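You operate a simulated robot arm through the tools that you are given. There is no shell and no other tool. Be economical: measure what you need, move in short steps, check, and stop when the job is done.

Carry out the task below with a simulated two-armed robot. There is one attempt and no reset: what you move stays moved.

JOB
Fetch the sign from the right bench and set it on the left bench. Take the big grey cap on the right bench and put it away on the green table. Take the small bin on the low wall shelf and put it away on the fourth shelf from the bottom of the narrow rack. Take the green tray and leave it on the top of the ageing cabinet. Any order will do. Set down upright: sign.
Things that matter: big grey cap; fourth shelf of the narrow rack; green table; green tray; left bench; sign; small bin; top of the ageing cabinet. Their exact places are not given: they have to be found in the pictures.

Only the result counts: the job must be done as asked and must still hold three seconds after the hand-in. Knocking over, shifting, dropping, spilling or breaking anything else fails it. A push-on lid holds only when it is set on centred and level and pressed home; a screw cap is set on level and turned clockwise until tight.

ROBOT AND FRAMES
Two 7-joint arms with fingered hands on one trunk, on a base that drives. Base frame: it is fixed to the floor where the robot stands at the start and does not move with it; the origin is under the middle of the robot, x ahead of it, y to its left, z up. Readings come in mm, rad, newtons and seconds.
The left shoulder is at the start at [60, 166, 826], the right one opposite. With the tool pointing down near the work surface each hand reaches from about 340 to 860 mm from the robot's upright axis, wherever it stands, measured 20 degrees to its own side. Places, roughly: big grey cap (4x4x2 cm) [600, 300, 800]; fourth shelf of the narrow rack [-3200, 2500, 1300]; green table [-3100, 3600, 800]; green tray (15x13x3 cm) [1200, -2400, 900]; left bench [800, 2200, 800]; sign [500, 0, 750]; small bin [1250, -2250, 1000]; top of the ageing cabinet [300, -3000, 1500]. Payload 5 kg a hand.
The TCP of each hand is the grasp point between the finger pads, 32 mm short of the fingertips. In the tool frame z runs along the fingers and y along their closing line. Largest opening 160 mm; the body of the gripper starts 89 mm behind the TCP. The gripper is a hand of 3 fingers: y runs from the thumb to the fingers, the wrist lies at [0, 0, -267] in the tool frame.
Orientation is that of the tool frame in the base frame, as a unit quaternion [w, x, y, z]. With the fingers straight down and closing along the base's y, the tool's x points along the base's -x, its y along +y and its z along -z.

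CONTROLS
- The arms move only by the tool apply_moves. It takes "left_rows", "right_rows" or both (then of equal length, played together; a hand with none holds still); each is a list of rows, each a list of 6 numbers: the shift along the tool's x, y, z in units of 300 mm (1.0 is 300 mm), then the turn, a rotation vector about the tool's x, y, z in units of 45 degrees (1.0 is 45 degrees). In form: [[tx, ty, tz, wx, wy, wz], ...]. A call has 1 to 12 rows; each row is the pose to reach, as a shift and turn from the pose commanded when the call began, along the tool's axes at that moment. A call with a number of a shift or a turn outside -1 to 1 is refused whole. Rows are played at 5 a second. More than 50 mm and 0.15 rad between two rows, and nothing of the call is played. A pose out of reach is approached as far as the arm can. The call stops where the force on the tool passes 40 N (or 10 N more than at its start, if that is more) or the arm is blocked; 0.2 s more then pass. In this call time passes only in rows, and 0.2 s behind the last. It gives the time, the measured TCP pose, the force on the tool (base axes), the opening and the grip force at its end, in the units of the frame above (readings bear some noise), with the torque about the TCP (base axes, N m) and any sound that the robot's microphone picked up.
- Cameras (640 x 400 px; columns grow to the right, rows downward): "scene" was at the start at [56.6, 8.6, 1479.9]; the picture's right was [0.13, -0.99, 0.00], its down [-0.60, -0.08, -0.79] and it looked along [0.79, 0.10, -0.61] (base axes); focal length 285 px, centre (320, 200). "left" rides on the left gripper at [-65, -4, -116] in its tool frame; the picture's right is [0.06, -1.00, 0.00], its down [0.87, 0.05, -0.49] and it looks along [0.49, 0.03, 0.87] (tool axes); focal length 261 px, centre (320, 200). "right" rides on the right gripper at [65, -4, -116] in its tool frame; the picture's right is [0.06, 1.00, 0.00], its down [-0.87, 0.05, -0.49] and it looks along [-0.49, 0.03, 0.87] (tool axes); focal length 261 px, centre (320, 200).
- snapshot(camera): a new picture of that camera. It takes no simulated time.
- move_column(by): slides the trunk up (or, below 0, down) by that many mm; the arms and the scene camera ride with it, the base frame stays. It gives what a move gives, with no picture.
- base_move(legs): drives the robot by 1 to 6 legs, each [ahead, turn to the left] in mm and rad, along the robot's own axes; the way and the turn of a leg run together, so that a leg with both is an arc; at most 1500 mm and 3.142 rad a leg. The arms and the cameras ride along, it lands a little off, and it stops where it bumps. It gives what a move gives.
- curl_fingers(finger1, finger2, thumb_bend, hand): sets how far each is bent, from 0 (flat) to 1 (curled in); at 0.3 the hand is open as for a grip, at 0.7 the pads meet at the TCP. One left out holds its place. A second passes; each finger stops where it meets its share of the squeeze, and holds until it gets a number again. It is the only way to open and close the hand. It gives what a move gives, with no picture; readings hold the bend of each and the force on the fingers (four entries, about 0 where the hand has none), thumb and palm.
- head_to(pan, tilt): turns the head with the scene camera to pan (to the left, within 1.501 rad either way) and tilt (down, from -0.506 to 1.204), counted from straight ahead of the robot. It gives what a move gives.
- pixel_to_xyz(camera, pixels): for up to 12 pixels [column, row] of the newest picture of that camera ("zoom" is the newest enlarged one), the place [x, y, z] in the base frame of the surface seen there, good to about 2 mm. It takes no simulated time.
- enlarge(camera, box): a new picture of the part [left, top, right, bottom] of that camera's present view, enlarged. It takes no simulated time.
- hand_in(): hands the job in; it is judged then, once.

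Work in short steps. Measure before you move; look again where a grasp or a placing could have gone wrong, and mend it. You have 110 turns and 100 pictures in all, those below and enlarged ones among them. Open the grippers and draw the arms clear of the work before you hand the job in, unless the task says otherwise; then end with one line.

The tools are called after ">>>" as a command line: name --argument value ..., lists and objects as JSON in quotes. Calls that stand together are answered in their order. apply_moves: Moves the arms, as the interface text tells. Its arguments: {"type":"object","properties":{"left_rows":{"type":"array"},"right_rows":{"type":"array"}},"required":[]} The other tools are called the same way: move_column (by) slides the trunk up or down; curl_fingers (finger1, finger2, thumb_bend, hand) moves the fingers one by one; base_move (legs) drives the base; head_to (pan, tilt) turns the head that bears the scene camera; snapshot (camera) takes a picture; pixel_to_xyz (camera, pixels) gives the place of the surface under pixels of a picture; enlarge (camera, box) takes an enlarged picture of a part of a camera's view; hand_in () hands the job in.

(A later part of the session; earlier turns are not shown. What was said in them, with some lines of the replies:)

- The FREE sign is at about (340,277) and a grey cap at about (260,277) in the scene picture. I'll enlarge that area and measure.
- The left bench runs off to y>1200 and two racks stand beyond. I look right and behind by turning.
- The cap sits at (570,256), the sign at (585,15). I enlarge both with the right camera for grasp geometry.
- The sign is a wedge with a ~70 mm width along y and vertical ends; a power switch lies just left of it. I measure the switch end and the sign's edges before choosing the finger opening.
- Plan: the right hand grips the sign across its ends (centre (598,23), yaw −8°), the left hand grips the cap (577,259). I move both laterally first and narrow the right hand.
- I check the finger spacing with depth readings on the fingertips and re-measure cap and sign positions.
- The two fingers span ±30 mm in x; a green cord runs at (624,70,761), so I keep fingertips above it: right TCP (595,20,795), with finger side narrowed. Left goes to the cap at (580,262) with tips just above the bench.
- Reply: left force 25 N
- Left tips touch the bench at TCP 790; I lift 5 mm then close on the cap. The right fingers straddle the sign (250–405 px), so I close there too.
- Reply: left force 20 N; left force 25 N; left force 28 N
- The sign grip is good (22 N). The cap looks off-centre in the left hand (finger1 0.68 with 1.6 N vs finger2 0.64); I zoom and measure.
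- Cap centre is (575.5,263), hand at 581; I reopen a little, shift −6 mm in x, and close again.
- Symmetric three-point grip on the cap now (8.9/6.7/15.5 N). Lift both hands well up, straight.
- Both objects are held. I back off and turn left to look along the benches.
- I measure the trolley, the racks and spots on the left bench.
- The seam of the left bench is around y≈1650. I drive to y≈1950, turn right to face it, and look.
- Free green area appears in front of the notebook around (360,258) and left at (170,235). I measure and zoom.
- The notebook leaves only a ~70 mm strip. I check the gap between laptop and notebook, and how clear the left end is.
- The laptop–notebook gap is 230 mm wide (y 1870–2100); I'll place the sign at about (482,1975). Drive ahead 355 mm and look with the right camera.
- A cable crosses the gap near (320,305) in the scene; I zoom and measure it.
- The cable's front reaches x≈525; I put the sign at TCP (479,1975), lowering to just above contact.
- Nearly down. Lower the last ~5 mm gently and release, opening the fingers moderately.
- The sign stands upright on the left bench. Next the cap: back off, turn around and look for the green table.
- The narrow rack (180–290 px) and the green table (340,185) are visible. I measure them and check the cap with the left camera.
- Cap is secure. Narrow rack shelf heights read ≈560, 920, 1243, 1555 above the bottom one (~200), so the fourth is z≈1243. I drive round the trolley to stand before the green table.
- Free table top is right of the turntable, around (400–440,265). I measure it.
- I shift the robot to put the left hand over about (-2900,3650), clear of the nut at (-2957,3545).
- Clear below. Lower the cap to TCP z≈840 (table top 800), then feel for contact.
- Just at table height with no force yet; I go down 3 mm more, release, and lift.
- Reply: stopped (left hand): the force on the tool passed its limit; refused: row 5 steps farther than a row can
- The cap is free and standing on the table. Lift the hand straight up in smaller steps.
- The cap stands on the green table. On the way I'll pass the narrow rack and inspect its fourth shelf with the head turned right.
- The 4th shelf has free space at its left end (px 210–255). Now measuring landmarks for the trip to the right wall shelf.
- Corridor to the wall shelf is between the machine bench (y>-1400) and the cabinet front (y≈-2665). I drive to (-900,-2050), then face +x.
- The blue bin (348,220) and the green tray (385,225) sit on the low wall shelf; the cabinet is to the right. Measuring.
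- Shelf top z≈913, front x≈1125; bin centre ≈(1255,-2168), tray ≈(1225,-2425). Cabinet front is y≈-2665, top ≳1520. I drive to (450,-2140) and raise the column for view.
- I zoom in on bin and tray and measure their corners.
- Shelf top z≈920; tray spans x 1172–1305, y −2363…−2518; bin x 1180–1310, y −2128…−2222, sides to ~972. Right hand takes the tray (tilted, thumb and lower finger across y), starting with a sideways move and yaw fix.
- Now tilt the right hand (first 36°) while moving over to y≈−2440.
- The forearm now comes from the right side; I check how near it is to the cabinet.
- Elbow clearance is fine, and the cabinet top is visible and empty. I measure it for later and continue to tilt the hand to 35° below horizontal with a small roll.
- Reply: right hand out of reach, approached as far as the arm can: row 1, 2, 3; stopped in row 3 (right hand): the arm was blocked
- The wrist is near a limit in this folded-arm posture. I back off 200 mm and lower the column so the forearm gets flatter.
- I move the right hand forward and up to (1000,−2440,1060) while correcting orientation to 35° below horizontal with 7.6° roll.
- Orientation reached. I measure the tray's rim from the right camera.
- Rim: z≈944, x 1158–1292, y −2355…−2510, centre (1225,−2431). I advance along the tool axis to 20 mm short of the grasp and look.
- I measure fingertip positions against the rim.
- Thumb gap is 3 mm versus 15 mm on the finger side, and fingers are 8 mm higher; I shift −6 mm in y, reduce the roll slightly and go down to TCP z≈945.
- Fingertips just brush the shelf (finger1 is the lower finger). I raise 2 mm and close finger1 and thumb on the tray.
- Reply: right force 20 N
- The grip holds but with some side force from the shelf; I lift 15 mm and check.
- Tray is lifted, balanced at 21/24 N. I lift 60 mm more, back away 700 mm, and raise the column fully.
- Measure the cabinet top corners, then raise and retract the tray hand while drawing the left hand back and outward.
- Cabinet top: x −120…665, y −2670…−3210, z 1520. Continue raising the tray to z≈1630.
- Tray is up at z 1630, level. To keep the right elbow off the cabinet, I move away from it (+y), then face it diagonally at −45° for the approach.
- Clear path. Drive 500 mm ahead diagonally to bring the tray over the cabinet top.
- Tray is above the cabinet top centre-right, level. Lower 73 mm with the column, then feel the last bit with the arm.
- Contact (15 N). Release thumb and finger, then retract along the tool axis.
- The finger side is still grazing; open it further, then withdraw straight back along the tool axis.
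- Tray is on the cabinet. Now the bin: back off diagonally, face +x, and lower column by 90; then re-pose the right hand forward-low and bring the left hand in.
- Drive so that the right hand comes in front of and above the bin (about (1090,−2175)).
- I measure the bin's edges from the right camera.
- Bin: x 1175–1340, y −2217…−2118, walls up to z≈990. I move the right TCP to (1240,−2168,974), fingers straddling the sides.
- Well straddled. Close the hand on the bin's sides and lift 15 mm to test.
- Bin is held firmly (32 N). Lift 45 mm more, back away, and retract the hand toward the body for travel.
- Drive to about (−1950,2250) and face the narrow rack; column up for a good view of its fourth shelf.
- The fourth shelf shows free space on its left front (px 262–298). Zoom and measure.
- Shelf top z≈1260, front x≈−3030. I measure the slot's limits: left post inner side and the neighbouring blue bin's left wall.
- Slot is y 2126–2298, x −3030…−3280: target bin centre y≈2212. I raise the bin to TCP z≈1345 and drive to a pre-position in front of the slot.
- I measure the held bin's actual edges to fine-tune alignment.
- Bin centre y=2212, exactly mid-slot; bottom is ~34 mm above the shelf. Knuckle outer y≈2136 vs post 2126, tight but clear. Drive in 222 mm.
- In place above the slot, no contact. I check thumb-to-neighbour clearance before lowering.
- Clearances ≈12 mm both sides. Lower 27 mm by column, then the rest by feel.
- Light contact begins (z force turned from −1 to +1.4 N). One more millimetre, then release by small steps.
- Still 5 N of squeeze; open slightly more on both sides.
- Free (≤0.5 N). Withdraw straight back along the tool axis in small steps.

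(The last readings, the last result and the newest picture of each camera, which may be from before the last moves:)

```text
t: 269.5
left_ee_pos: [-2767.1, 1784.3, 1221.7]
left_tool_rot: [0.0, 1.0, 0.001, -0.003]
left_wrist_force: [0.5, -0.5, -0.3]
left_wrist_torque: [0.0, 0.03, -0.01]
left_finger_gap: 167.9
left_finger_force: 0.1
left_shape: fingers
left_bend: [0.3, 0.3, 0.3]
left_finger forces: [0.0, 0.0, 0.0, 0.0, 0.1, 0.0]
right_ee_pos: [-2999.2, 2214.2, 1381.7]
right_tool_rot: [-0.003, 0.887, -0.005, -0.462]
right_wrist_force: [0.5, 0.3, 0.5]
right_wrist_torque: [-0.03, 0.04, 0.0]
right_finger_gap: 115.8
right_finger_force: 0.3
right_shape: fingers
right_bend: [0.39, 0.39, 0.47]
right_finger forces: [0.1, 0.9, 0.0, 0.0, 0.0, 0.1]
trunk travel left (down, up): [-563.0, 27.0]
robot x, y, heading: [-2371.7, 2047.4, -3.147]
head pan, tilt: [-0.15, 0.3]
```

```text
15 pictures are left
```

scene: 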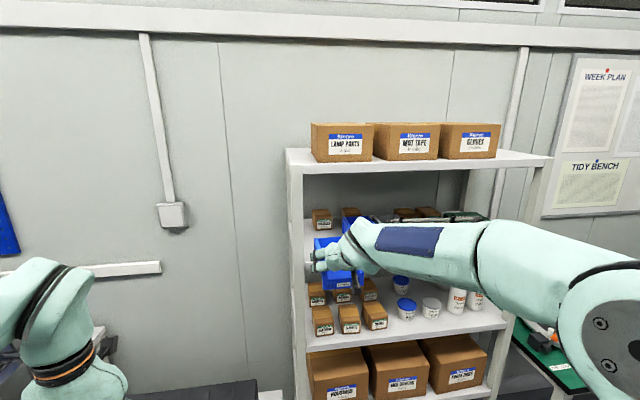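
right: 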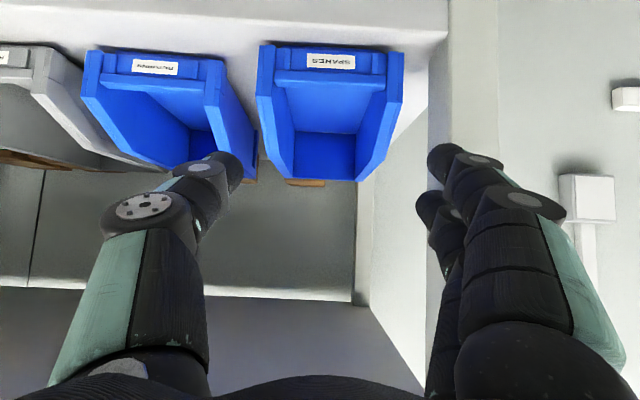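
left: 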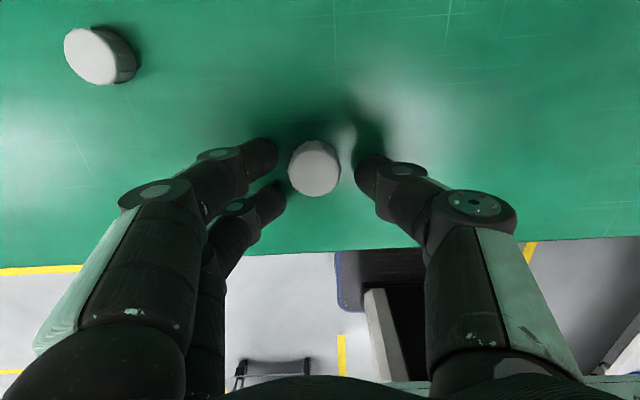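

The bin stands in the slot. Back the robot away 350 mm and take a final look.

>>> base_move --legs '[[-350, 0]]'

>>> curl_fingers --hand "right" --finger1 0.3 --finger2 0.3 --thumb_bend 0.3

>>> snapshot --camera "scene"

>>> enlarge --camera "right" --box '[100, 20, 420, 220]'

```text
t: 271.8
left_ee_pos: [-2415.9, 1784.0, 1221.9]
left_tool_rot: [-0.001, 1.0, 0.0, -0.003]
left_wrist_force: [0.8, -0.4, 0.6]
left_wrist_torque: [0.02, 0.06, 0.01]
left_finger_gap: 167.9
left_finger_force: 0.0
left_shape: fingers
left_bend: [0.3, 0.3, 0.3]
left_finger forces: [0.0, 0.0, 0.1, 0.0, 0.0, 0.0]
right_ee_pos: [-2647.8, 2215.9, 1383.0]
right_tool_rot: [-0.004, 0.887, -0.007, -0.462]
right_wrist_force: [0.8, -0.1, 0.0]
right_wrist_torque: [0.02, 0.02, 0.0]
right_finger_gap: 115.7
right_finger_force: 0.1
right_shape: fingers
right_bend: [0.39, 0.38, 0.47]
right_finger forces: [0.0, 0.0, 0.0, 0.1, 0.0, 0.1]
trunk travel left (down, up): [-563.0, 27.0]
robot x, y, heading: [-2022.9, 2046.5, 3.137]
head pan, tilt: [-0.15, 0.3]
```

```text
t: 272.8
left_ee_pos: [-2417.9, 1785.4, 1221.2]
left_tool_rot: [0.001, 1.0, -0.001, -0.003]
left_wrist_force: [0.0, 0.3, -0.3]
left_wrist_torque: [0.03, 0.03, -0.04]
left_finger_gap: 167.6
left_finger_force: 0.0
left_shape: fingers
left_bend: [0.3, 0.3, 0.3]
left_finger forces: [0.0, 0.0, 0.1, 0.0, 0.1, 0.1]
right_ee_pos: [-2649.3, 2216.9, 1380.3]
right_tool_rot: [-0.005, 0.887, -0.008, -0.462]
right_wrist_force: [-0.2, -0.4, -0.7]
right_wrist_torque: [-0.03, -0.03, -0.04]
right_finger_gap: 167.4
right_finger_force: 0.0
right_shape: fingers
right_bend: [0.3, 0.3, 0.3]
right_finger forces: [0.0, 0.0, 0.1, 0.0, 0.0, 0.1]
trunk travel left (down, up): [-563.0, 27.0]
robot x, y, heading: [-2022.0, 2048.7, 3.139]
head pan, tilt: [-0.15, 0.3]
```

```text
14 pictures are left
```

scene: 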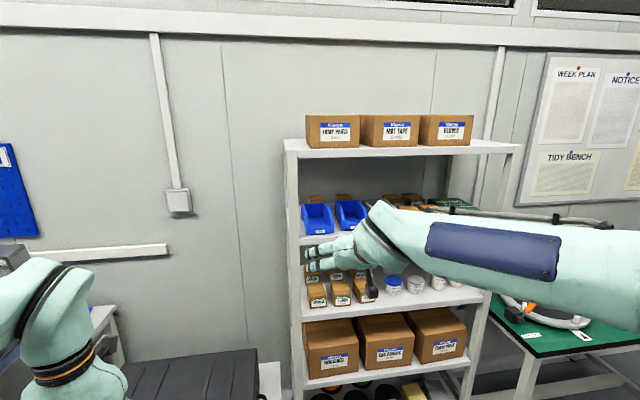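

```text
2.00 times, centred on (260, 120) of right
```

zoom: 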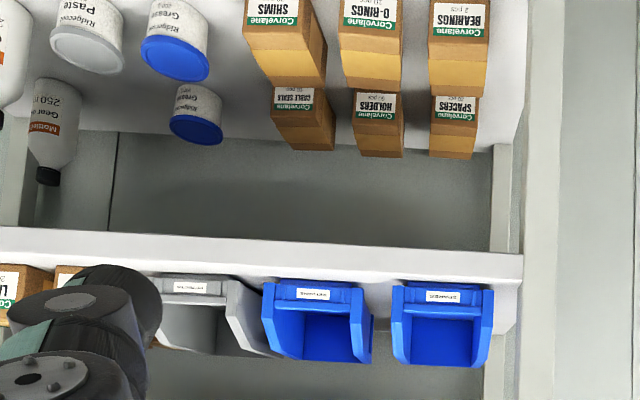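

All four items are placed: the bin is on shelf 4 (spools 1, cartons 2, small boxes 3, bins 4), and both hands are open and clear. Handing in.

>>> hand_in

```text
The job is handed in.
```

The job is handed in: the sign is upright on the left bench, the grey cap on the green table, the green tray on the ageing cabinet, and the small bin on the narrow rack's fourth shelf.
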